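You operate a simulated robot arm through the tools that you are given. There is no shell and no other tool. Be economical: measure what you need, move in short steps, check, and stop when the job is done.

You run a simulated robot arm. Do the job below in one go: nothing can be reset, and whatever is moved stays where it is left.

TASK
Swap the jet in the stand for the one on the card and flush it clean.
Fine: The old jet goes on the small mat. Lock the new one in, open the tap to pump and shut it after.

Only the result counts: the job must be done as asked and must still hold three seconds after the hand-in. Knocking over, shifting, dropping, spilling or breaking anything else fails it.

THE ROBOT
A 7-joint arm with a two-finger parallel gripper on a trunk, on a base that drives. Base frame: it is fixed to the floor where the robot stands at the start and does not move with it; the origin is under the middle of the robot, x ahead of it, y to its left, z up; the surface under the hand at the start is at about z = 0.78. Units: m, degrees, N and s.
With the tool pointing down near the work surface it reaches from about 0.3 to 0.72 m from the robot's upright axis, wherever it stands. Its first joint turns from -143.0 to 143.0 degrees. Places, roughly: blue tap [0.7, -0.2, 0.8]; caster knob [0.7, -0.7, 0.8]; hood knob [0.6, 0.3, 0.8]; jet knob [0.6, 0, 0.8]; left clamp knob [0.6, -0.5, 0.8]; right clamp knob [0.6, -0.7, 0.8]; socket of the jet stand [0.6, -0.1, 0.8]; top of the small mat [0.8, -0.1, 0.8]; white button [0.6, -0.1, 0.8]; yellow comb [0.7, -0.5, 0.8]. Payload 3 kg.
The TCP is the grasp point between the finger pads, 0.03 m short of the fingertips. In the tool frame z runs along the fingers and y along their closing line. Largest opening 0.11 m; finger width 0.02, thickness 0.01; the body of the gripper, 0.048 by 0.112 m, starts 0.055 m behind the TCP.
Orientation is told as [roll, pitch, yaw] about the base's x, y, z axes, in that order, counted from this pose: with the fingers straight down and closing along the base's y, the tool's x points along the base's -x, its y along +y and its z along -z.

THE INTERFACE
- The arm moves only by the tool play_rows. Its argument "deltas" is text: rows parted by semicolons, each of 7 numbers parted by spaces: the gripper command, from -1 (fully open) to 1 (shut), values between in proportion, then the shift along the base's x, y, z in m, then the turn, a rotation vector about the base's x, y, z in degrees. In form: fingers x y z ax ay az; .... A call has 1 to 10 rows; each row shifts and turns the commanded pose from where the row before left it. Rows are played at 5 a second. More than 0.05 m and 8.6 degrees between two rows, or a gripper value outside its range, and nothing of the call is played. Where a pose cannot be reached the arm comes as near as it can. A force on the tool above 40 N (or 10 N above the force at the start of the call, whichever is more), or a blocked arm, ends the call early, and 0.2 s more pass. Each finger travels about 0.108 m/s and halts on what it meets, pressing with about 44 N; the grip force reading is that of the motor and also rises with nothing between the fingers. The clock runs only during rows and for 0.2 s after the last one: add rows that do not move to give the fingers time. It gives the time, the measured TCP pose, the force on the tool (base axes), the opening and the grip force at its end, in the units of the frame above (readings bear some noise), with the torque about the TCP (base axes, N m) and any sound that the robot's microphone picked up.
- Cameras (640 x 400 px; columns grow to the right, rows downward): "scene" is now at [0.143, -0.0167, 1.6817]; the picture's right is [-0.42, -0.91, 0.00], its down [-0.73, 0.33, -0.60] and it looks along [0.54, -0.25, -0.80] (base axes); focal length 248 px, centre (320, 200). "wrist" rides on the gripper at [0.073, 0.017, -0.103] in the tool frame; the picture's right is [-0.23, 0.97, 0.00], its down [-0.76, -0.18, -0.62] and it looks along [-0.61, -0.14, 0.78] (tool axes); focal length 222 px, centre (320, 200). There is no depth. A picture from a camera that has moved, and an enlarged one, comes with that camera's place and axes in the base frame and with its lens. The place of the scene camera against the robot may be out by one fixed shift of up to 0.025 m in any direction.
- snapshot(camera): a new picture of that camera. No time passes.
- move_column(by): slides the trunk up (or, below 0, down) by that many m; the arm and the scene camera ride with it, the base frame stays. It gives what a move gives, with no picture.
- roll_base(legs): drives the robot by 1 to 6 legs, each [ahead, left, turn to the left] in m, m and degrees, along the robot's own axes; the way and the turn of a leg run together, so that a leg with both is an arc; at most 1.5 m and 180 degrees a leg. The arm and the cameras ride along, it lands a little off, and it stops where it bumps. It gives what a move gives.
- aim_head(pan, tilt): turns the head with the scene camera to pan (to the left, within 86 degrees either way) and tilt (down, from -29 to 69), counted from straight ahead of the robot. It gives what a move gives.
- inspect(camera, box): a new picture of the part [left, top, right, bottom] of that camera's present view, enlarged. No time passes.
- hand_in(): hands the job in; it is judged then, once.

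Work in short steps. Places have to be worked out from the pictures, the camera data and where the tool is seen: move nearer, look again, correct. Check each grasp and each placing, and mend what went wrong. You have 120 turns and 90 pictures in all, those below and enlarged ones among them. Open the gripper and draw the arm clear of the work before you hand the job in, unless the task says otherwise; then end with one line.

The tools are called after "Request:" as a command line: name --argument value ..., lists and objects as JSON in quotes. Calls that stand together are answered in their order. play_rows: Moves the arm, as the interface text tells. Its arguments: {"type":"object","properties":{"deltas":{"type":"string"}},"required":["deltas"]} The other tools are called the same way: move_column (by) slides the trunk up or down; roll_base (legs) drives the base; aim_head (pan, tilt) turns the head that bears the scene camera; snapshot (camera) takes a picture; inspect (camera, box) takes an enlarged picture of a part of a camera's view; hand_in () hands the job in.

At the start:

```text
time: 0.0
position: [0.7607, 0.0172, 1.2029]
ee_rot: [0.0, 0.0, -0.1]
ft_force: [0.5, -1.1, -0.5]
wrist_torque: [-0.02, 0.04, 0.03]
opening: 0.1099
finger_force: 0.2
trunk travel left (down, up): [-0.8, 0.09]
robot x, y, heading: [-0.0004, 0.0011, 0.1]
head pan, tilt: [-24.6, 53.3]
```

scene: 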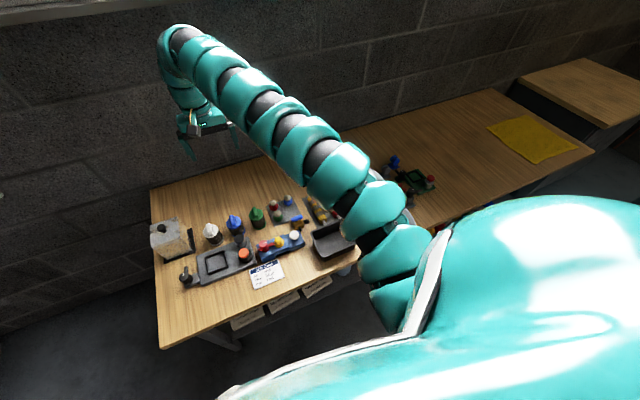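
wrist: 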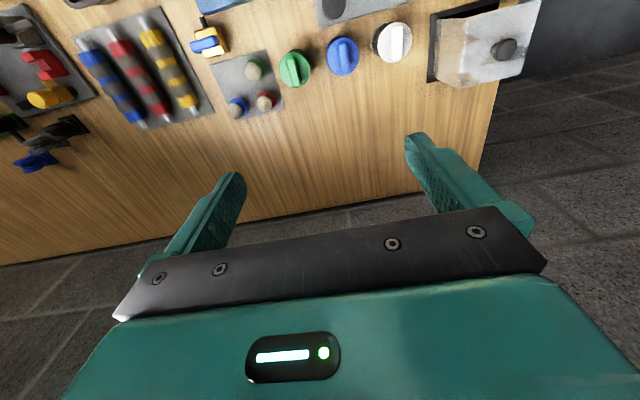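

I'll look closer at the work area on the table first.

Request:
inspect --camera "scene" --box '[140, 180, 370, 330]'

Request:
inspect --camera "wrist" --box '[0, 0, 560, 200]'

```text
2.67 times, centred on (255, 255) of scene
camera zoom: at [0.143, -0.0167, 1.6817], right [-0.42, -0.91, 0.0], down [-0.73, 0.33, -0.6], along [0.54, -0.25, -0.8], focal length 660 px, centre (493, 53)
```

zoom: 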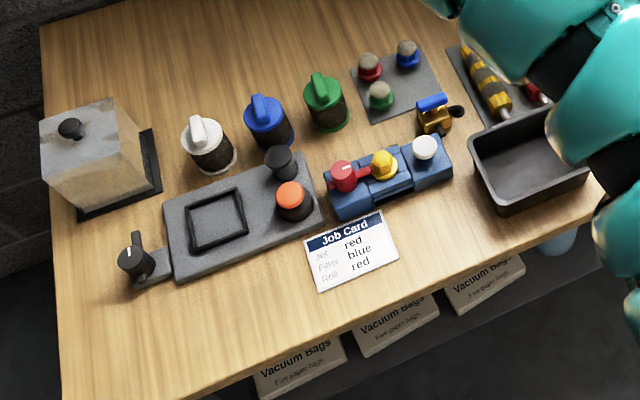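

```text
1.14 times, centred on (280, 100) of wrist
camera zoom: at [0.6873, 0.0344, 1.3079], right [0.23, 0.97, 0.0], down [0.76, -0.18, 0.62], along [0.61, -0.14, -0.78], focal length 254 px, centre (366, 314)
```

zoom: 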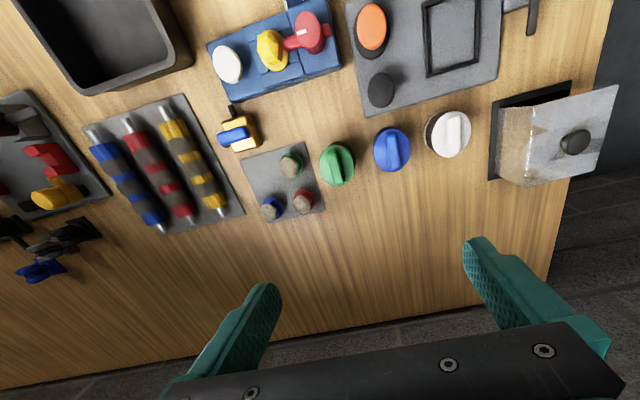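

The card says jet: red, so the new jet should be the red one on the small mat. I'll bring the wrist camera nearer to study the stand.

Request:
play_rows --deltas "-1 -0.04 -0.008 -0.025 0 0 0;-1 -0.04 -0.008 -0.025 0 0 0;-1 -0.04 -0.008 -0.025 0 0 0;-1 -0.04 -0.008 -0.025 0 0 0;-1 -0.04 -0.008 -0.025 0 0 0;-1 -0.03 -0.008 -0.025 0 0 0"

Request:
snapshot --camera "wrist"

Request:
snapshot --camera "scene"

```text
time: 1.4
position: [0.6905, 0.0024, 1.1615]
ee_rot: [0.0, -0.1, -0.1]
ft_force: [0.1, 0.4, -0.3]
wrist_torque: [-0.02, 0.02, 0.01]
opening: 0.1101
finger_force: 0.1
out of reach, approached as far as the arm can: row 2, 3, 4, 5, 6
trunk travel left (down, up): [-0.8, 0.09]
robot x, y, heading: [0.0073, 0.0012, 0.1]
head pan, tilt: [-24.6, 53.3]
```

```text
85 pictures are left
camera wrist: at [0.6172, 0.0196, 1.2645], right [0.23, 0.97, 0.0], down [0.76, -0.18, 0.62], along [0.61, -0.14, -0.78], focal length 222 px, centre (320, 200)
```

wrist: 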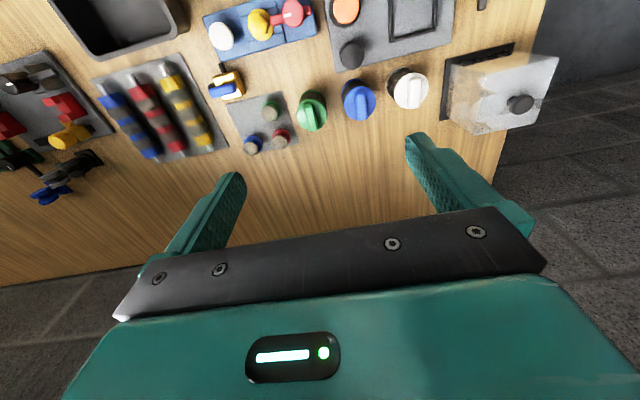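

```text
84 pictures are left
camera scene: at [0.1428, -0.0169, 1.6818], right [-0.42, -0.91, 0.0], down [-0.73, 0.33, -0.6], along [0.54, -0.25, -0.8], focal length 248 px, centre (320, 200)
```

scene: 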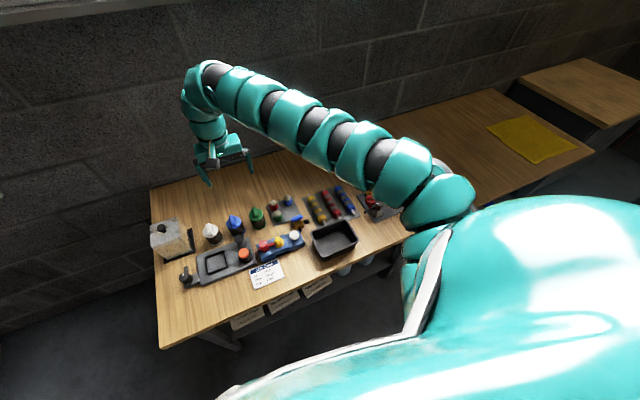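

The arm couldn't retract at this height. I'll go straight down, which should widen its reach.

Request:
play_rows --deltas "-1 0 0 -0.04 0 0 0;-1 0 0 -0.04 0 0 0;-1 -0.03 -0.01 -0.03 0 0 0;-1 -0.03 -0.01 -0.01 0 0 0;-1 -0.03 -0.01 0 0 0 0"

```text
time: 2.6
position: [0.6755, -0.0009, 1.0212]
ee_rot: [0.1, 0.0, -0.1]
ft_force: [0.3, -0.1, -0.6]
wrist_torque: [0.0, -0.03, 0.02]
opening: 0.1101
finger_force: 0.0
out of reach, approached as far as the arm can: row 3, 4, 5
trunk travel left (down, up): [-0.8, 0.09]
robot x, y, heading: [-0.0014, -0.0019, -0.4]
head pan, tilt: [-24.6, 53.3]
```

Testing which direction is blocked with small steps.

Request:
play_rows --deltas "-1 0 0 -0.03 0 0 0;-1 -0.02 0 0 0 0 0;-1 -0.02 0 0 0 0 0"

Request:
snapshot --camera "scene"

Request:
snapshot --camera "wrist"

```text
time: 3.4
position: [0.6587, 0.0035, 0.9841]
ee_rot: [0.0, 0.1, -0.1]
ft_force: [0.9, 1.1, -0.1]
wrist_torque: [0.03, 0.05, 0.0]
opening: 0.11
finger_force: 0.2
out of reach, approached as far as the arm can: row 2, 3
trunk travel left (down, up): [-0.8, 0.09]
robot x, y, heading: [-0.0006, -0.0003, 0.0]
head pan, tilt: [-24.6, 53.3]
```

```text
83 pictures are left
camera scene: at [0.1438, -0.0167, 1.6817], right [-0.42, -0.91, 0.0], down [-0.73, 0.33, -0.6], along [0.54, -0.25, -0.8], focal length 248 px, centre (320, 200)
```

scene: 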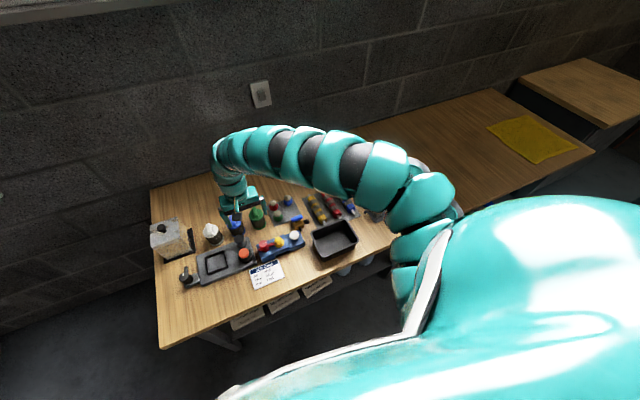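

```text
82 pictures are left
camera wrist: at [0.5871, 0.0198, 1.0889], right [0.23, 0.97, 0.0], down [0.76, -0.18, 0.62], along [0.61, -0.14, -0.78], focal length 222 px, centre (320, 200)
```

wrist: 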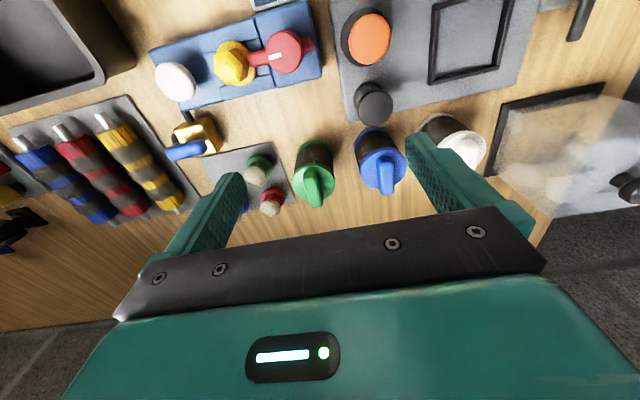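

The inner reach shrinks with height above the shoulder's preferred range; raise the trunk to give room, then lower the arm again.

Request:
move_column --by 0.09

Request:
play_rows --deltas "-1 0 0 -0.04 0 0 0;-1 -0.02 -0.01 -0.04 0 0 0;-1 -0.04 -0.02 0 0 0 0;-1 -0.04 -0.02 0 0 0 0"

```text
time: 4.7
position: [0.6602, 0.003, 1.0735]
ee_rot: [0.0, 0.1, -0.1]
ft_force: [-0.8, 0.4, 0.1]
wrist_torque: [-0.01, 0.01, -0.01]
opening: 0.1101
finger_force: 0.1
trunk travel left (down, up): [-0.89, 0.0]
robot x, y, heading: [-0.0022, -0.0029, -0.1]
head pan, tilt: [-24.6, 53.3]
```

```text
time: 5.7
position: [0.6089, -0.0338, 0.9857]
ee_rot: [0.1, 0.2, -0.1]
ft_force: [0.4, -0.3, 0.0]
wrist_torque: [-0.01, 0.02, 0.0]
opening: 0.1098
finger_force: 0.1
out of reach, approached as far as the arm can: row 3, 4
trunk travel left (down, up): [-0.89, 0.0]
robot x, y, heading: [-0.0013, -0.0002, 0.1]
head pan, tilt: [-24.6, 53.3]
```

Better. I'll back the base up a little to get the wrist camera behind the stand for a good look.

Request:
roll_base --legs '[[-0.15, 0, 0]]'

Request:
snapshot --camera "wrist"

```text
time: 7.0
position: [0.4559, -0.0324, 0.986]
ee_rot: [0.0, 0.2, 0.1]
ft_force: [-0.3, 0.6, -0.4]
wrist_torque: [-0.01, -0.01, 0.0]
opening: 0.11
finger_force: 0.0
trunk travel left (down, up): [-0.89, 0.0]
robot x, y, heading: [-0.1527, -0.0012, 0.2]
head pan, tilt: [-24.6, 53.3]
```

```text
81 pictures are left
camera wrist: at [0.3833, -0.0162, 1.0913], right [0.23, 0.97, 0.0], down [0.76, -0.18, 0.62], along [0.6, -0.14, -0.78], focal length 222 px, centre (320, 200)
```

wrist: 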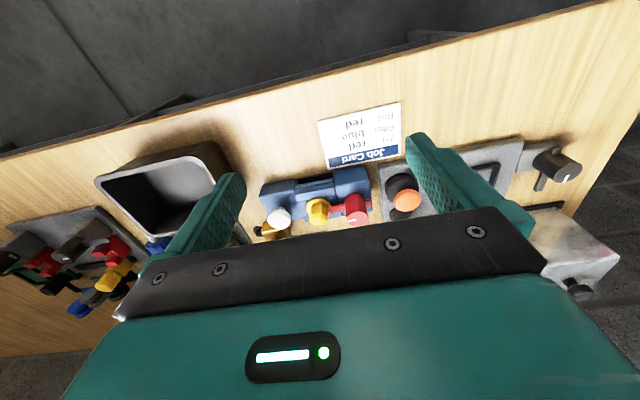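

Request:
inspect --camera "wrist" --box '[240, 140, 440, 245]'

Request:
inspect --camera "scene" --box '[220, 80, 400, 260]'

```text
3.20 times, centred on (340, 192) of wrist
camera zoom: at [0.3833, -0.0162, 1.0913], right [0.23, 0.97, 0.0], down [0.76, -0.18, 0.62], along [0.6, -0.14, -0.78], focal length 711 px, centre (256, 224)
```

zoom: 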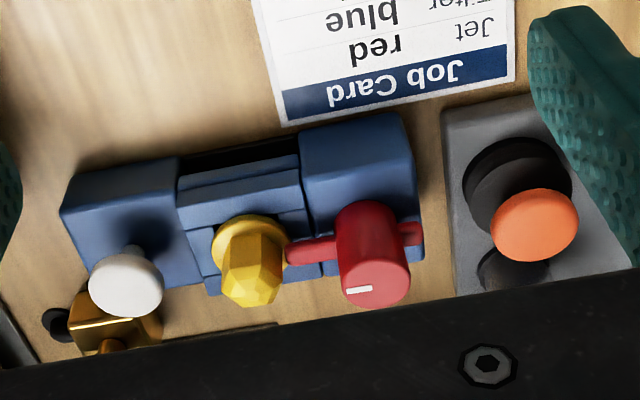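

```text
2.22 times, centred on (310, 170) of scene
camera zoom: at [-0.0087, -0.0167, 1.7719], right [-0.42, -0.91, 0.0], down [-0.73, 0.33, -0.6], along [0.54, -0.25, -0.8], focal length 550 px, centre (342, 267)
```

zoom: 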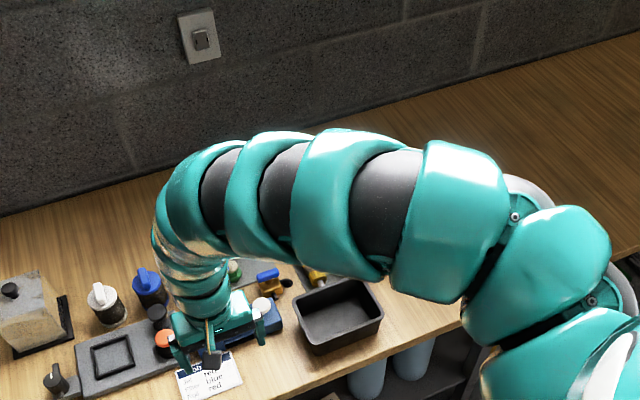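

The stand holds the yellow jet (hex top), with a red lock knob whose bar reaches over the jet. I'll return forward and inspect the mat and tap.

Request:
roll_base --legs '[[0.12, 0, 0]]'

Request:
inspect --camera "wrist" --box '[120, 40, 420, 230]'

```text
time: 8.3
position: [0.5767, -0.0329, 0.9852]
ee_rot: [0.0, 0.2, 0.0]
ft_force: [-0.3, 0.8, 0.0]
wrist_torque: [0.01, 0.03, -0.04]
opening: 0.1099
finger_force: 0.0
trunk travel left (down, up): [-0.89, 0.0]
robot x, y, heading: [-0.0317, -0.0027, 0.1]
head pan, tilt: [-24.6, 53.3]
```

```text
2.11 times, centred on (270, 135) of wrist
camera zoom: at [0.5054, -0.0159, 1.0902], right [0.23, 0.97, 0.0], down [0.76, -0.18, 0.62], along [0.6, -0.14, -0.78], focal length 468 px, centre (425, 337)
```

zoom: 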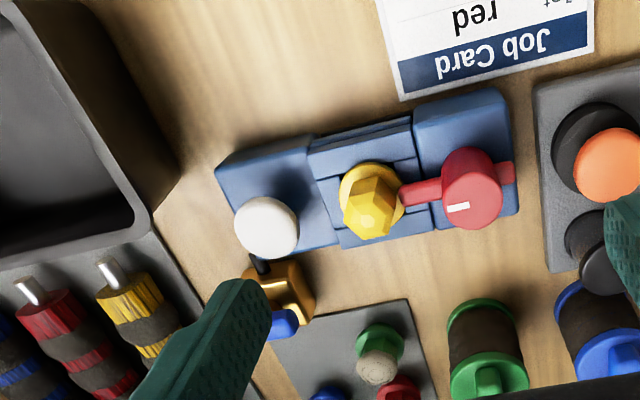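

Triangulated: knob top ≈ (0.602, −0.013, 0.859), jet top ≈ (0.597, −0.067, 0.855). Zooming in on lock knob and tap details.

Request:
inspect --camera "wrist" --box '[260, 90, 380, 165]'

Request:
inspect --camera "scene" --box '[220, 150, 340, 225]'

```text
5.33 times, centred on (320, 128) of wrist
camera zoom: at [0.5054, -0.0159, 1.0902], right [0.23, 0.97, 0.0], down [0.76, -0.18, 0.62], along [0.6, -0.14, -0.78], focal length 1185 px, centre (320, 587)
```

zoom: 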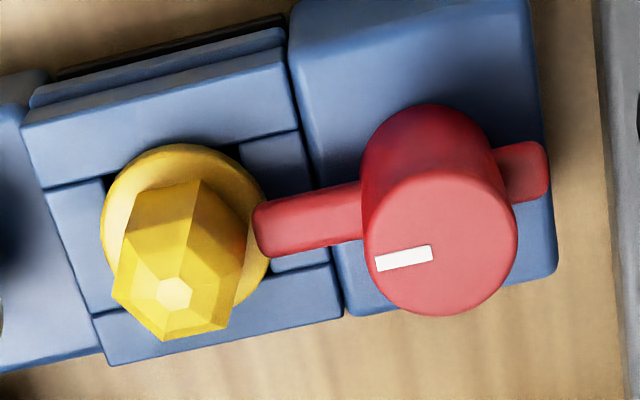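

```text
5.33 times, centred on (280, 188) of scene
camera zoom: at [0.1147, -0.0165, 1.7716], right [-0.42, -0.91, 0.0], down [-0.73, 0.33, -0.6], along [0.54, -0.25, -0.8], focal length 1321 px, centre (533, 267)
```

zoom: 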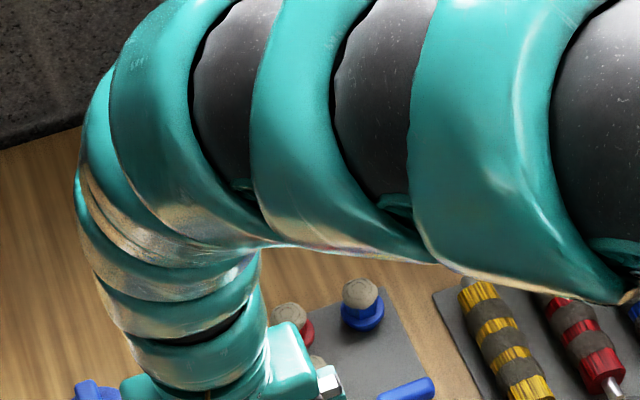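

Now a close look at the mat jets: move the hand forward-right so the wrist camera sees them.

Request:
play_rows --deltas "-1 0.04 -0.03 0 0 0 0;-1 0.04 -0.03 0 0 0 0;-1 0.01 -0.03 0 0 0 0"

Request:
inspect --camera "wrist" --box '[200, 70, 440, 220]'

```text
time: 9.1
position: [0.6661, -0.1242, 0.9844]
ee_rot: [0.0, 0.2, -0.1]
ft_force: [0.0, -0.4, -0.3]
wrist_torque: [0.0, -0.02, 0.01]
opening: 0.1101
finger_force: 0.0
trunk travel left (down, up): [-0.89, 0.0]
robot x, y, heading: [-0.0336, -0.0015, -0.3]
head pan, tilt: [-24.6, 53.3]
```

```text
2.67 times, centred on (320, 145) of wrist
camera zoom: at [0.5933, -0.1071, 1.0902], right [0.23, 0.97, 0.0], down [0.76, -0.18, 0.62], along [0.6, -0.14, -0.78], focal length 592 px, centre (320, 347)
```

zoom: 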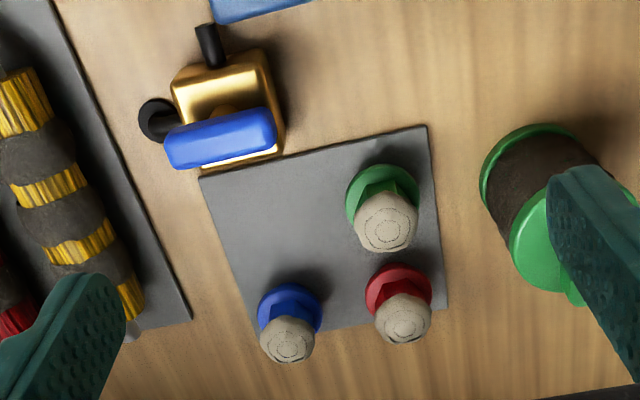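

Jets on the mat: green (0.727,−0.105), red (0.788,−0.105), blue; the free corner is ≈(0.723,−0.164). First, unlock: go above the knob with yaw −60° so the fingers avoid the bar.

Request:
play_rows --deltas "0.05 -0.008 0.0139 0 0 0 -7.5;0.05 -0.008 0.0139 0 0 0 -7.5;0.05 -0.008 0.0139 0 0 0 -7.5;0.05 -0.008 0.0139 0 0 0 -7.5;0.05 -0.008 0.0139 0 0 0 -7.5;0.05 -0.008 0.0139 0 0 0 -7.5;0.05 -0.008 0.0139 0 0 0 -7.5;0.05 -0.008 0.0139 0 0 0 -7.5;0.05 0 0 -0.03 0 0 0;0.05 0 0 0 0 0 0"

Request:
snapshot --camera "wrist"

```text
time: 11.3
position: [0.6027, -0.0125, 0.9571]
ee_rot: [0.0, 0.2, -60.1]
ft_force: [-0.4, -0.5, -0.4]
wrist_torque: [0.03, 0.03, 0.01]
opening: 0.0524
finger_force: 0.0
trunk travel left (down, up): [-0.89, 0.0]
robot x, y, heading: [-0.0284, 0.0005, 0.0]
head pan, tilt: [-24.6, 53.3]
```

```text
74 pictures are left
camera wrist: at [0.58, 0.0589, 1.0616], right [0.96, 0.29, 0.0], down [0.23, -0.75, 0.62], along [0.18, -0.59, -0.78], focal length 222 px, centre (320, 200)
```

wrist: 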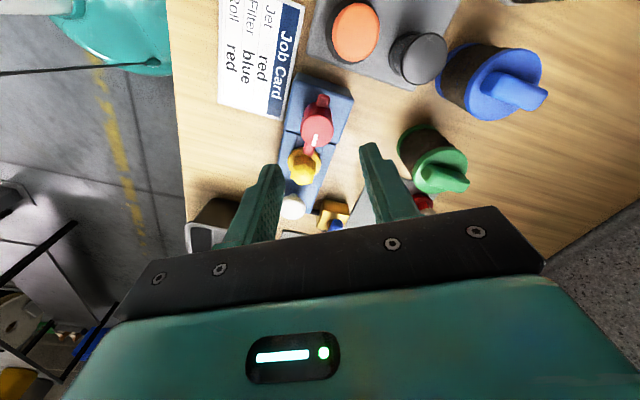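

Alignment verified (knob at ≈(0.600,−0.0135)). Descend so fingertips are ~2 cm below the knob top, then close.

Request:
play_rows --deltas "0.05 -0.001 -0.001 -0.045 0 0 0;0.05 -0.001 0 -0.043 0 0 0;0.05 0 0 0 0 0 0"

Request:
inspect --camera "wrist" --box '[200, 60, 440, 240]'

```text
time: 12.1
position: [0.6003, -0.013, 0.8671]
ee_rot: [0.0, 0.2, -60.0]
ft_force: [0.7, 0.3, -1.3]
wrist_torque: [0.01, 0.01, -0.03]
opening: 0.0522
finger_force: 0.1
trunk travel left (down, up): [-0.89, 0.0]
robot x, y, heading: [-0.0309, 0.0024, 0.0]
head pan, tilt: [-24.6, 53.3]
```

```text
2.22 times, centred on (320, 150) of wrist
camera zoom: at [0.5792, 0.0577, 0.9722], right [0.96, 0.29, 0.0], down [0.23, -0.75, 0.62], along [0.18, -0.59, -0.78], focal length 494 px, centre (320, 311)
```

zoom: 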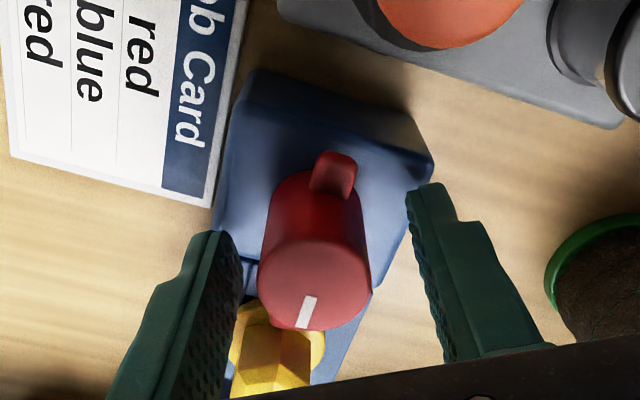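

Slight centring correction (~2 mm), then close on the knob.

Request:
play_rows --deltas "0.05 -0.002 -0.0006 0 0 0 0;0.5 0 0 0 0 0 0;0.6 0 0 0 0 0 0;0.6 0 0 0 0 0 0"

```text
time: 13.1
position: [0.6002, -0.0139, 0.867]
ee_rot: [0.1, 0.2, -60.0]
ft_force: [1.2, 0.9, 3.7]
wrist_torque: [-0.66, -0.23, 0.0]
opening: 0.0296
finger_force: 44.6
trunk travel left (down, up): [-0.89, 0.0]
robot x, y, heading: [-0.0277, -0.0021, 0.1]
head pan, tilt: [-24.6, 53.3]
```

Knob gripped (30 mm). Turn counter-clockwise from above.

Request:
play_rows --deltas "0.6 0 0 0 0 0 6;0.6 0 0 0 0 0 6;0.6 0 0 0 0 0 6;0.6 0 0 0 0 0 0"

Request:
inspect --camera "wrist" --box '[200, 60, 440, 240]'

```text
time: 14.1
position: [0.5994, -0.014, 0.8682]
ee_rot: [-0.1, 0.2, -42.0]
ft_force: [4.1, -1.1, 8.1]
wrist_torque: [0.13, 0.32, 0.0]
opening: 0.0296
finger_force: 44.9
trunk travel left (down, up): [-0.89, 0.0]
robot x, y, heading: [-0.0312, 0.0055, 0.1]
head pan, tilt: [-24.6, 53.3]
```

```text
2.22 times, centred on (320, 150) of wrist
camera zoom: at [0.5565, 0.0472, 0.9728], right [0.82, 0.57, 0.0], down [0.45, -0.64, 0.62], along [0.35, -0.51, -0.78], focal length 494 px, centre (320, 311)
```

zoom: 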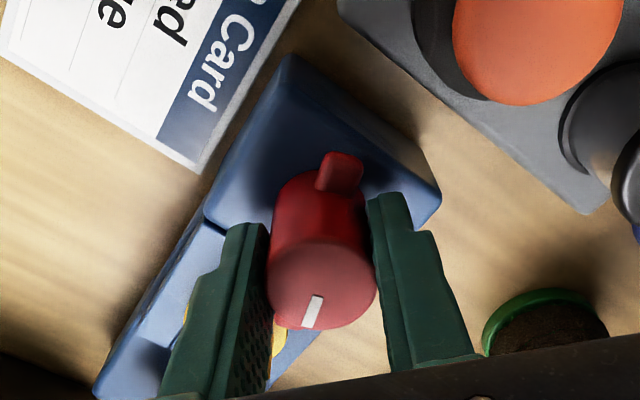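

It turns freely with the gripper. Continue to a full 90°.

Request:
play_rows --deltas "0.6 0 0 0 0 0 7.2;0.6 0 0 0 0 0 7.2;0.6 0 0 0 0 0 7.2;0.6 0 0 0 0 0 7.2;0.6 0 0 0 0 0 7.2;0.6 0 0 0 0 0 7.2;0.6 0 0 0 0 0 7.2;0.6 0 0 0 0 0 7.2;0.6 0 0 0 0 0 7.2;0.6 0 0 0 0 0 7.2"

Request:
snapshot --camera "wrist"

```text
time: 16.3
position: [0.5983, -0.0149, 0.8681]
ee_rot: [0.0, 0.2, 30.0]
ft_force: [5.5, -5.9, 3.7]
wrist_torque: [0.22, -0.21, -0.2]
opening: 0.0294
finger_force: 45.0
trunk travel left (down, up): [-0.89, 0.0]
robot x, y, heading: [-0.0297, -0.0006, 0.1]
head pan, tilt: [-24.6, 53.3]
```

```text
71 pictures are left
camera wrist: at [0.5279, -0.0356, 0.9728], right [-0.29, 0.96, 0.0], down [0.75, 0.23, 0.62], along [0.59, 0.18, -0.78], focal length 222 px, centre (320, 200)
```

wrist: 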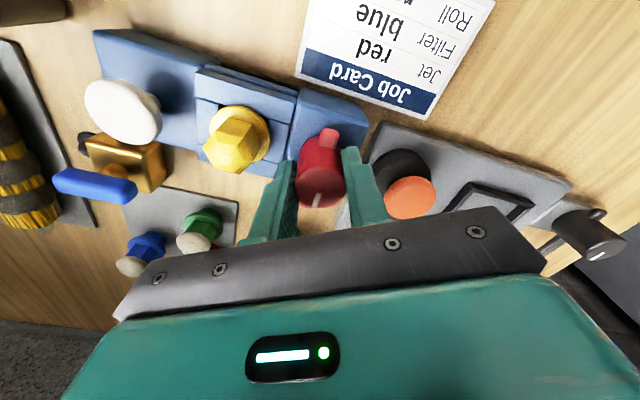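

The bar now points away and the jet is clear. Release slightly and lift.

Request:
play_rows --deltas "0.24 0 0 0 0 0 0;0.24 0 0 0 0 0 0;0.24 0 0 0.04 0 0 0;0.24 0 0 0.04 0 0 0;0.24 0 0 0.01 0 0 0"

Request:
snapshot --camera "wrist"

```text
time: 17.5
position: [0.5986, -0.0129, 0.9572]
ee_rot: [0.1, 0.1, 29.9]
ft_force: [0.2, -0.9, 0.5]
wrist_torque: [0.03, -0.02, 0.02]
opening: 0.0417
finger_force: 0.1
trunk travel left (down, up): [-0.89, 0.0]
robot x, y, heading: [-0.0306, -0.0019, 0.0]
head pan, tilt: [-24.6, 53.3]
```

```text
70 pictures are left
camera wrist: at [0.5278, -0.0343, 1.0623], right [-0.29, 0.96, 0.0], down [0.75, 0.23, 0.62], along [0.59, 0.18, -0.78], focal length 222 px, centre (320, 200)
```

wrist: 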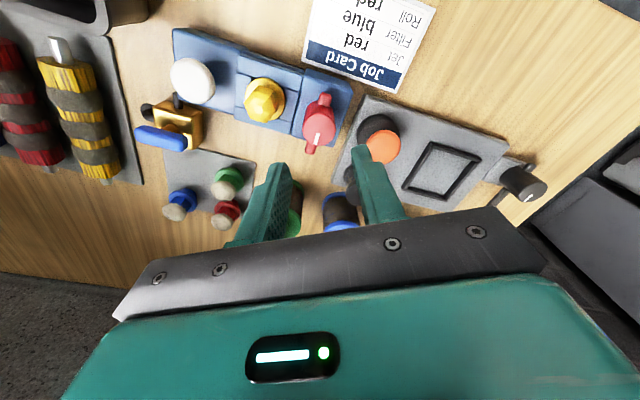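

Zoom on the yellow jet to determine the hex orientation.

Request:
inspect --camera "wrist" --box '[225, 60, 305, 140]'

```text
5.00 times, centred on (265, 100) of wrist
camera zoom: at [0.5278, -0.0343, 1.0623], right [-0.29, 0.96, 0.0], down [0.75, 0.23, 0.62], along [0.59, 0.18, -0.78], focal length 1111 px, centre (595, 700)
```

zoom: 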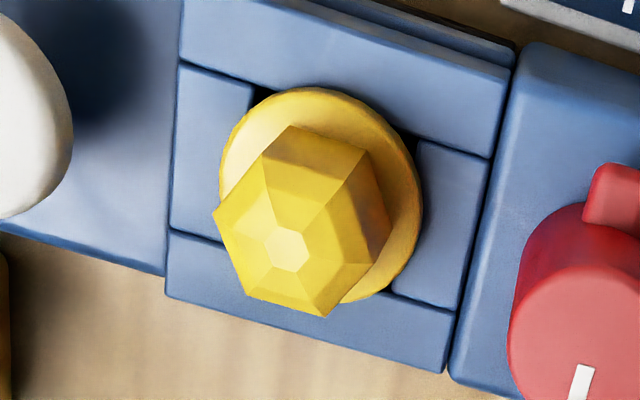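

Hex flats suit the current yaw of 30°. Move over the jet at ≈(0.597,−0.068) and descend partway, then look.

Request:
play_rows --deltas "0.16 -0.0005 -0.028 0 0 0 0;0.16 -0.001 -0.027 0 0 0 0;0.16 0 0 -0.045 0 0 0;0.16 0 0 0 0 0 0"

Request:
inspect --camera "wrist" --box '[200, 60, 440, 240]'

```text
time: 18.5
position: [0.5955, -0.0683, 0.9126]
ee_rot: [0.1, 0.2, 30.1]
ft_force: [0.8, 0.4, 0.3]
wrist_torque: [0.0, 0.0, 0.03]
opening: 0.0461
finger_force: 0.1
trunk travel left (down, up): [-0.89, 0.0]
robot x, y, heading: [-0.0302, 0.0038, 0.1]
head pan, tilt: [-24.6, 53.3]
```

```text
2.22 times, centred on (320, 150) of wrist
camera zoom: at [0.5251, -0.0895, 1.0174], right [-0.29, 0.96, 0.0], down [0.75, 0.23, 0.62], along [0.59, 0.18, -0.78], focal length 494 px, centre (320, 311)
```

zoom: 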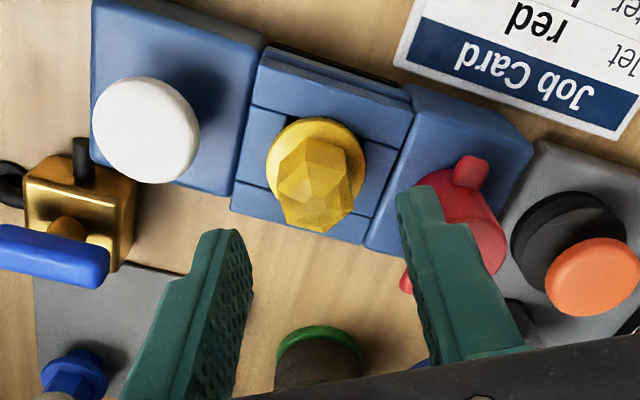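

Nudge −y by 2 mm and descend to near grasp height, then check.

Request:
play_rows --deltas "0.16 0.001 -0.002 -0.03 0 0 0;0.16 0 0 -0.015 0 0 0;0.16 0 0 0 0 0 0"

Request:
inspect --camera "wrist" --box '[220, 90, 420, 240]'

```text
time: 19.3
position: [0.5979, -0.0701, 0.8658]
ee_rot: [0.0, 0.2, 30.1]
ft_force: [-0.5, 0.7, 1.1]
wrist_torque: [-0.01, 0.01, 0.0]
opening: 0.0462
finger_force: 0.1
trunk travel left (down, up): [-0.89, 0.0]
robot x, y, heading: [-0.0295, 0.0006, 0.2]
head pan, tilt: [-24.6, 53.3]
```

```text
2.67 times, centred on (320, 165) of wrist
camera zoom: at [0.5275, -0.0918, 0.9716], right [-0.29, 0.96, 0.0], down [0.75, 0.23, 0.62], along [0.59, 0.18, -0.78], focal length 592 px, centre (320, 293)
```

zoom: 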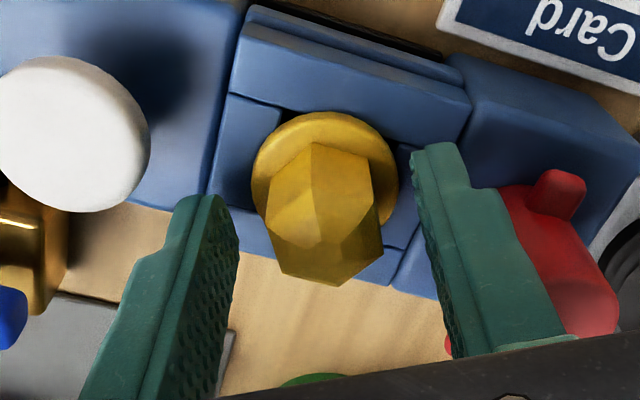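

Jet is centred between the fingers. Close.

Request:
play_rows --deltas "0.6 0 0 0 0 0 0;0.8 0 0 0 0 0 0;0.8 0 0 0 0 0 0"

Request:
inspect --camera "wrist" --box '[220, 90, 420, 240]'

```text
time: 20.1
position: [0.5985, -0.0723, 0.8663]
ee_rot: [-0.1, 0.2, 30.0]
ft_force: [0.5, -0.6, 1.2]
wrist_torque: [-0.06, 0.0, 0.01]
opening: 0.0272
finger_force: 44.6
trunk travel left (down, up): [-0.89, 0.0]
robot x, y, heading: [-0.0309, 0.0044, 0.1]
head pan, tilt: [-24.6, 53.3]
```

```text
2.67 times, centred on (320, 165) of wrist
camera zoom: at [0.5273, -0.0916, 0.9717], right [-0.29, 0.96, 0.0], down [0.75, 0.23, 0.62], along [0.59, 0.18, -0.78], focal length 592 px, centre (320, 293)
```

zoom: 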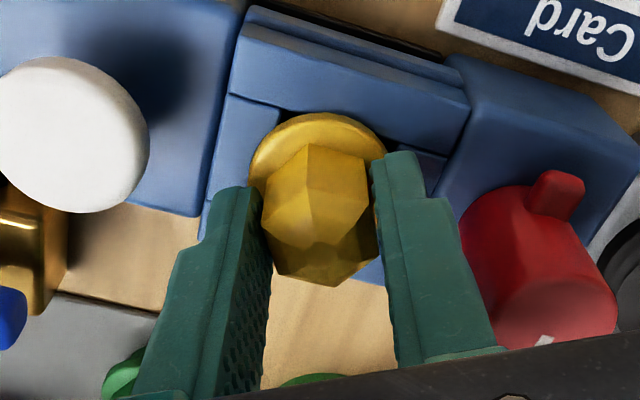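

Gripped (27 mm, torque small). Lift gently.

Request:
play_rows --deltas "0.8 0 0 0.01 0 0 0;0.8 0 0 0.01 0 0 0;0.8 0 0 0.015 0 0 0;0.8 0 0 0.02 0 0 0;0.8 0 0 0.03 0 0 0;0.8 0 0 0.03 0 0 0"

Request:
inspect --camera "wrist" --box '[200, 60, 440, 240]'

```text
time: 21.5
position: [0.5995, -0.0704, 0.9824]
ee_rot: [0.1, 0.2, 30.0]
ft_force: [0.1, -0.5, -0.9]
wrist_torque: [-0.01, -0.01, 0.03]
opening: 0.0272
finger_force: 43.8
trunk travel left (down, up): [-0.89, 0.0]
robot x, y, heading: [-0.0301, 0.0007, 0.1]
head pan, tilt: [-24.6, 53.3]
```

```text
2.22 times, centred on (320, 150) of wrist
camera zoom: at [0.5271, -0.0913, 1.087], right [-0.29, 0.96, 0.0], down [0.75, 0.23, 0.62], along [0.59, 0.18, -0.78], focal length 494 px, centre (320, 311)
```

zoom: 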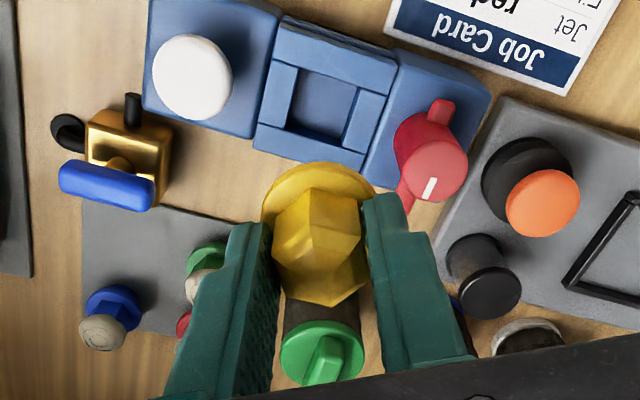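

The socket is a square hole, so the jet's underside shape matters. Let me see if the scene camera shows it.

Request:
snapshot --camera "scene"

Request:
inspect --camera "wrist" --box '[220, 110, 300, 190]'

```text
64 pictures are left
camera scene: at [0.1125, -0.0161, 1.7718], right [-0.42, -0.91, 0.0], down [-0.73, 0.33, -0.6], along [0.54, -0.25, -0.8], focal length 248 px, centre (320, 200)
```

scene: 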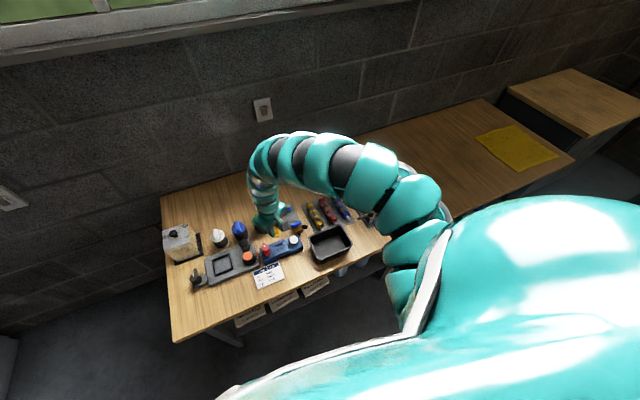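

```text
5.00 times, centred on (260, 150) of wrist
camera zoom: at [0.5271, -0.0913, 1.087], right [-0.29, 0.96, 0.0], down [0.75, 0.23, 0.62], along [0.59, 0.18, -0.78], focal length 1111 px, centre (620, 450)
```

zoom: 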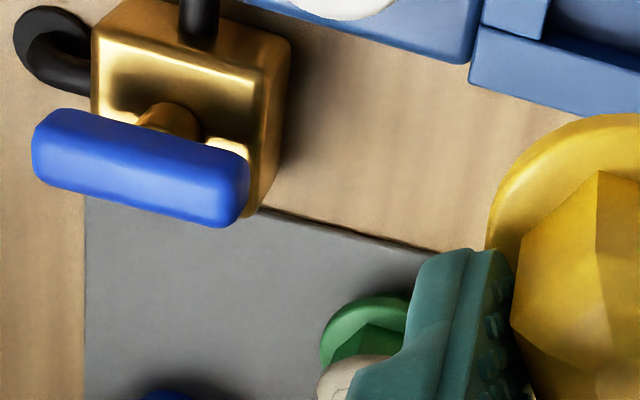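

Request:
inspect --camera "scene" --box '[230, 190, 320, 260]'

```text
5.71 times, centred on (275, 225) of scene
camera zoom: at [0.1125, -0.0161, 1.7718], right [-0.42, -0.91, 0.0], down [-0.73, 0.33, -0.6], along [0.54, -0.25, -0.8], focal length 1415 px, centre (577, 57)
```

zoom: 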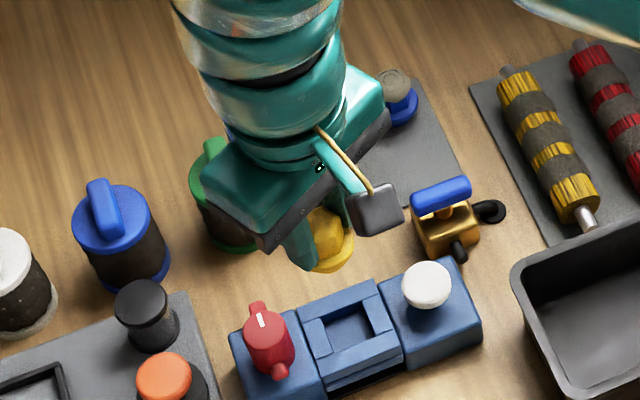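

Now roll ahead 0.12 m so the mat is in reach with the jet held high.

Request:
roll_base --legs '[[0.12, 0, 0]]'

Request:
play_rows --deltas "0.8 0 -0.035 0 0 0 0;0.8 0 -0.035 0 0 0 0;0.8 0 -0.022 0 0 0 0;0.8 0 0 0 0 0 0"

Request:
snapshot --camera "wrist"

Request:
inspect --camera "scene" --box '[220, 190, 340, 280]'

```text
time: 22.7
position: [0.7194, -0.0712, 0.9802]
ee_rot: [0.0, 0.2, 30.0]
ft_force: [-0.2, 0.2, -1.5]
wrist_torque: [0.03, 0.0, -0.01]
opening: 0.027
finger_force: 44.5
trunk travel left (down, up): [-0.89, 0.0]
robot x, y, heading: [0.0913, 0.001, 0.1]
head pan, tilt: [-24.6, 53.3]
```

```text
time: 23.7
position: [0.719, -0.1615, 0.9806]
ee_rot: [0.0, 0.2, 29.9]
ft_force: [-0.5, -1.0, -0.6]
wrist_torque: [-0.03, 0.02, 0.01]
opening: 0.0271
finger_force: 43.9
trunk travel left (down, up): [-0.89, 0.0]
robot x, y, heading: [0.0918, 0.0023, -0.1]
head pan, tilt: [-24.6, 53.3]
```

```text
61 pictures are left
camera wrist: at [0.6486, -0.1834, 1.0861], right [-0.29, 0.96, 0.0], down [0.75, 0.23, 0.62], along [0.59, 0.18, -0.78], focal length 222 px, centre (320, 200)
```

wrist: 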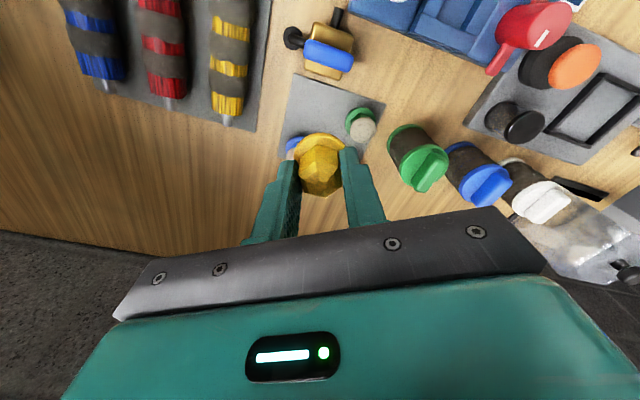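

```text
4.44 times, centred on (280, 235) of scene
camera zoom: at [0.2343, -0.016, 1.7717], right [-0.42, -0.91, 0.0], down [-0.73, 0.33, -0.6], along [0.54, -0.25, -0.8], focal length 1101 px, centre (498, 44)
```

zoom: 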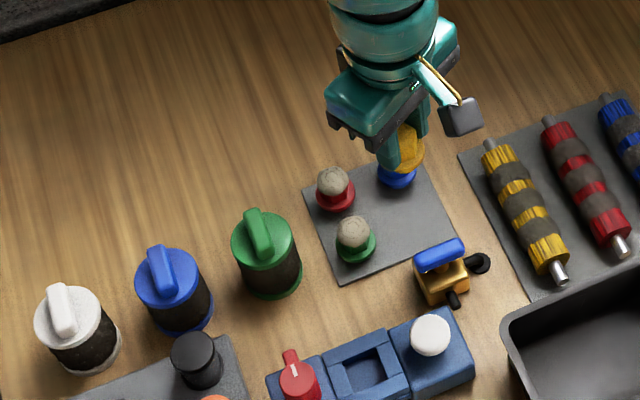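

Target free spot centre ≈(0.728,−0.166). Descend to above the mat and check.

Request:
play_rows --deltas "0.8 0.009 -0.005 0 0 0 0;0.8 0 0 -0.04 0 0 0;0.8 0 0 -0.04 0 0 0;0.8 0 0 -0.02 0 0 0;0.8 0 0 0 0 0 0"

Request:
inspect --camera "wrist" --box '[220, 60, 440, 230]'

Request:
inspect --camera "scene" --box '[265, 205, 335, 255]'

```text
time: 24.9
position: [0.7274, -0.1682, 0.8825]
ee_rot: [0.0, 0.2, 29.9]
ft_force: [-0.4, -0.4, -0.3]
wrist_torque: [0.01, 0.0, 0.0]
opening: 0.0274
finger_force: 44.4
trunk travel left (down, up): [-0.89, 0.0]
robot x, y, heading: [0.0926, 0.0021, 0.1]
head pan, tilt: [-24.6, 53.3]
```

```text
2.35 times, centred on (330, 145) of wrist
camera zoom: at [0.657, -0.1897, 0.9866], right [-0.29, 0.96, 0.0], down [0.75, 0.23, 0.62], along [0.59, 0.18, -0.78], focal length 523 px, centre (296, 329)
```

zoom: 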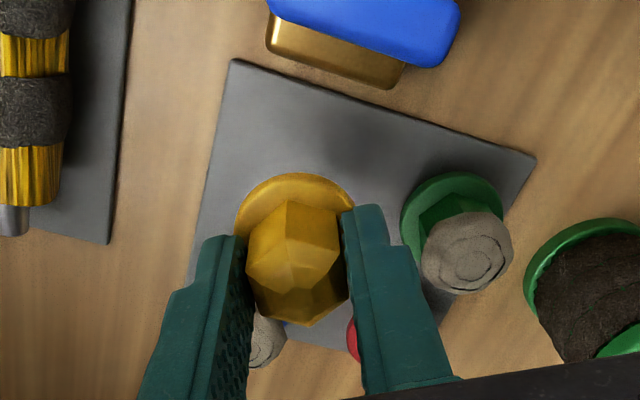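

```text
8.00 times, centred on (300, 230) of scene
camera zoom: at [0.2337, -0.0167, 1.7718], right [-0.42, -0.91, 0.0], down [-0.73, 0.33, -0.6], along [0.54, -0.25, -0.8], focal length 1981 px, centre (480, -40)
```

zoom: 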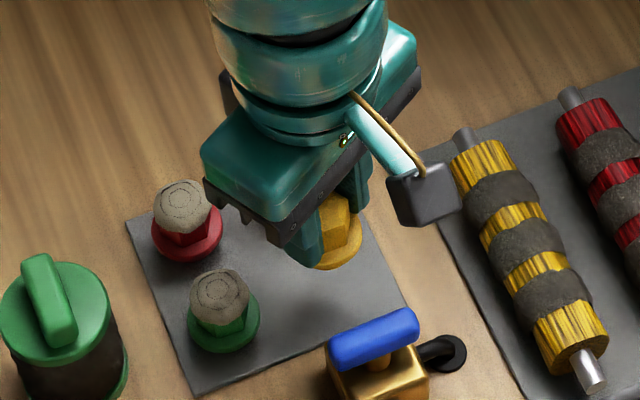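

Position is good, 3 cm clear of neighbours. Lower in small steps to contact.

Request:
play_rows --deltas "0.8 0 0 -0.015 0 0 0;0.8 0 0 -0.01 0 0 0;0.8 0 0 -0.006 0 0 0;0.8 0 0 0 0 0 0"

Request:
inspect --camera "wrist" --box '[220, 60, 440, 230]'

```text
time: 25.9
position: [0.7274, -0.1681, 0.8498]
ee_rot: [-0.1, 0.2, 29.9]
ft_force: [0.0, -0.5, 1.0]
wrist_torque: [0.0, -0.01, -0.02]
opening: 0.0273
finger_force: 44.4
trunk travel left (down, up): [-0.89, 0.0]
robot x, y, heading: [0.0912, -0.0044, 0.2]
head pan, tilt: [-24.6, 53.3]
```

```text
2.35 times, centred on (330, 145) of wrist
camera zoom: at [0.6572, -0.1894, 0.9555], right [-0.29, 0.96, 0.0], down [0.75, 0.23, 0.62], along [0.59, 0.18, -0.78], focal length 523 px, centre (296, 329)
```

zoom: 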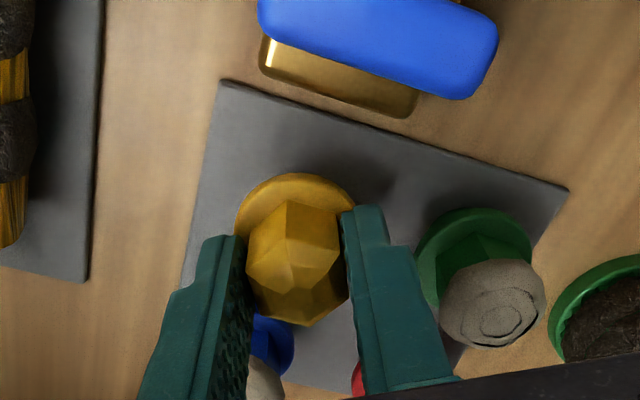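

Request:
play_rows --deltas "0.8 0 0 -0.004 0 0 0;0.8 0 0 -0.004 0 0 0;0.8 0 0 0 0 0 0"

```text
time: 26.7
position: [0.727, -0.1682, 0.8436]
ee_rot: [0.0, 0.2, 30.1]
ft_force: [1.2, 0.0, -1.5]
wrist_torque: [-0.01, -0.02, -0.03]
opening: 0.0272
finger_force: 44.2
trunk travel left (down, up): [-0.89, 0.0]
robot x, y, heading: [0.0914, 0.0006, 0.1]
head pan, tilt: [-24.6, 53.3]
```

No contact yet; continue in 4 mm steps.

Request:
play_rows --deltas "0.8 0 0 -0.004 0 0 0;0.8 0 0 -0.003 0 0 0;0.8 0 0 0 0 0 0"

```text
time: 27.5
position: [0.7281, -0.1676, 0.8369]
ee_rot: [-0.1, 0.1, 29.9]
ft_force: [-0.7, 0.5, 17.6]
wrist_torque: [-0.1, -0.06, -0.04]
opening: 0.0272
finger_force: 44.1
trunk travel left (down, up): [-0.89, 0.0]
robot x, y, heading: [0.0924, 0.0003, 0.0]
head pan, tilt: [-24.6, 53.3]
```

Contact at z≈0.838 (17 N). Ease up 1.5 mm and release, then lift.

Request:
play_rows --deltas "0.8 0 0 0.0015 0 0 0;0.16 0 0 0 0 0 0;0.16 0 0 0 0 0 0;0.16 0 0 0.02 0 0 0;0.16 0 0 0.04 0 0 0;0.16 0 0 0.04 0 0 0"

Request:
snapshot --camera "wrist"

Request:
inspect --camera "scene" --box '[265, 205, 335, 255]'

```text
time: 28.9
position: [0.7268, -0.1674, 0.9367]
ee_rot: [0.0, 0.1, 30.0]
ft_force: [0.1, -0.4, 0.7]
wrist_torque: [0.0, 0.0, -0.01]
opening: 0.0462
finger_force: 0.0
trunk travel left (down, up): [-0.89, 0.0]
robot x, y, heading: [0.0939, -0.002, 0.1]
head pan, tilt: [-24.6, 53.3]
```

```text
56 pictures are left
camera wrist: at [0.6563, -0.1883, 1.0413], right [-0.29, 0.96, 0.0], down [0.75, 0.23, 0.62], along [0.59, 0.18, -0.78], focal length 222 px, centre (320, 200)
```

wrist: 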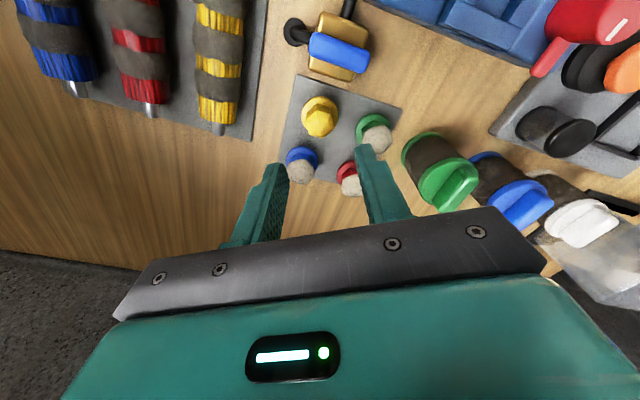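

```text
8.00 times, centred on (300, 230) of scene
camera zoom: at [0.2325, -0.0174, 1.7718], right [-0.42, -0.91, 0.0], down [-0.73, 0.33, -0.6], along [0.54, -0.25, -0.8], focal length 1981 px, centre (480, -40)
```

zoom: 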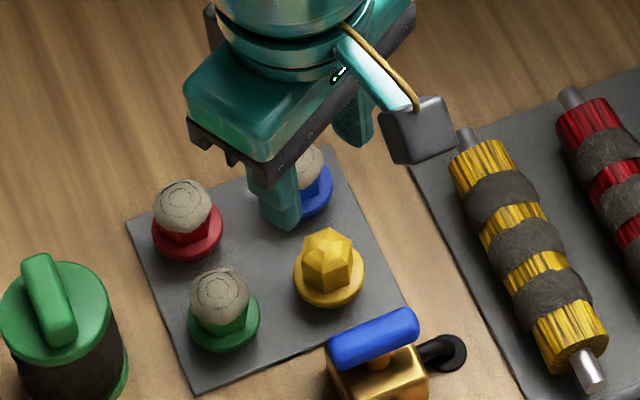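

Yellow jet sits well on the mat. Move over the red jet and look from above.

Request:
play_rows --deltas "0 0.02 0.02 0 0 0 0;0 0.02 0.02 0 0 0 0;0 0.01 0.021 0 0 0 0;0 0 0 0 0 0 0"

Request:
inspect --camera "wrist" --box '[200, 60, 440, 230]'

Request:
inspect --camera "scene" --box '[270, 215, 310, 245]'

```text
time: 29.9
position: [0.7773, -0.1081, 0.9361]
ee_rot: [0.0, 0.2, 29.9]
ft_force: [0.0, -0.1, -0.2]
wrist_torque: [-0.03, 0.01, 0.03]
opening: 0.055
finger_force: 0.1
trunk travel left (down, up): [-0.89, 0.0]
robot x, y, heading: [0.092, 0.0027, 0.0]
head pan, tilt: [-24.6, 53.3]
```

```text
2.35 times, centred on (320, 145) of wrist
camera zoom: at [0.707, -0.1285, 1.0418], right [-0.29, 0.96, 0.0], down [0.75, 0.23, 0.62], along [0.59, 0.18, -0.78], focal length 523 px, centre (320, 329)
```

zoom: 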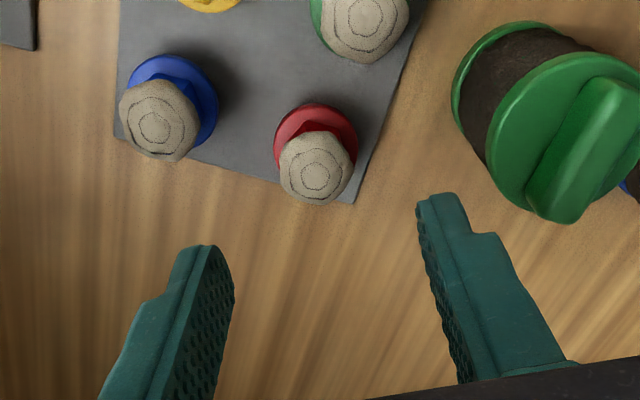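

```text
13.33 times, centred on (290, 230) of scene
camera zoom: at [0.2337, -0.0173, 1.7717], right [-0.42, -0.91, 0.0], down [-0.73, 0.33, -0.6], along [0.54, -0.25, -0.8], focal length 3302 px, centre (720, -200)
```

zoom: 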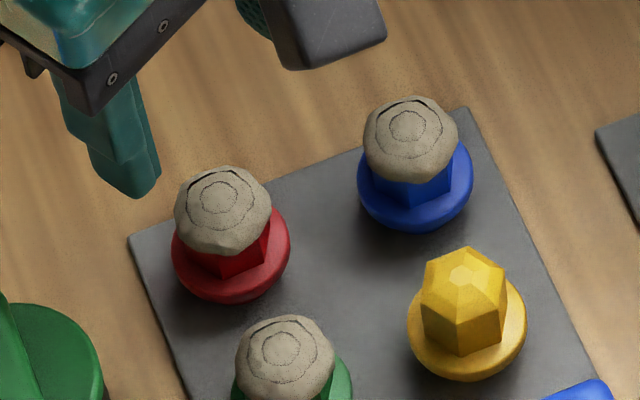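

Zoom tighter on red to measure its hex yaw relative to yellow.

Request:
inspect --camera "scene" --box '[278, 222, 292, 236]'

Request:
inspect --camera "scene" --box '[292, 228, 306, 242]'

```text
16.00 times, centred on (285, 229) of scene
camera zoom: at [0.2337, -0.0173, 1.7717], right [-0.42, -0.91, 0.0], down [-0.73, 0.33, -0.6], along [0.54, -0.25, -0.8], focal length 3962 px, centre (880, -264)
```

zoom: 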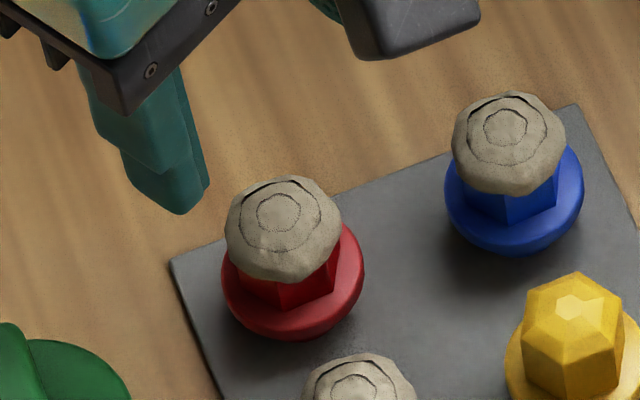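

```text
16.00 times, centred on (299, 235) of scene
camera zoom: at [0.2337, -0.0173, 1.7717], right [-0.42, -0.91, 0.0], down [-0.73, 0.33, -0.6], along [0.54, -0.25, -0.8], focal length 3962 px, centre (656, -360)
```

zoom: 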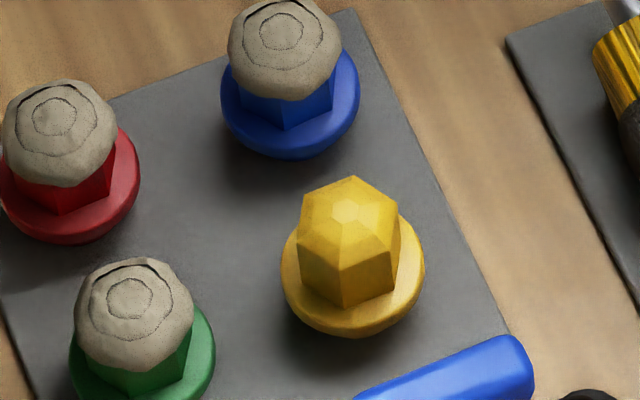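

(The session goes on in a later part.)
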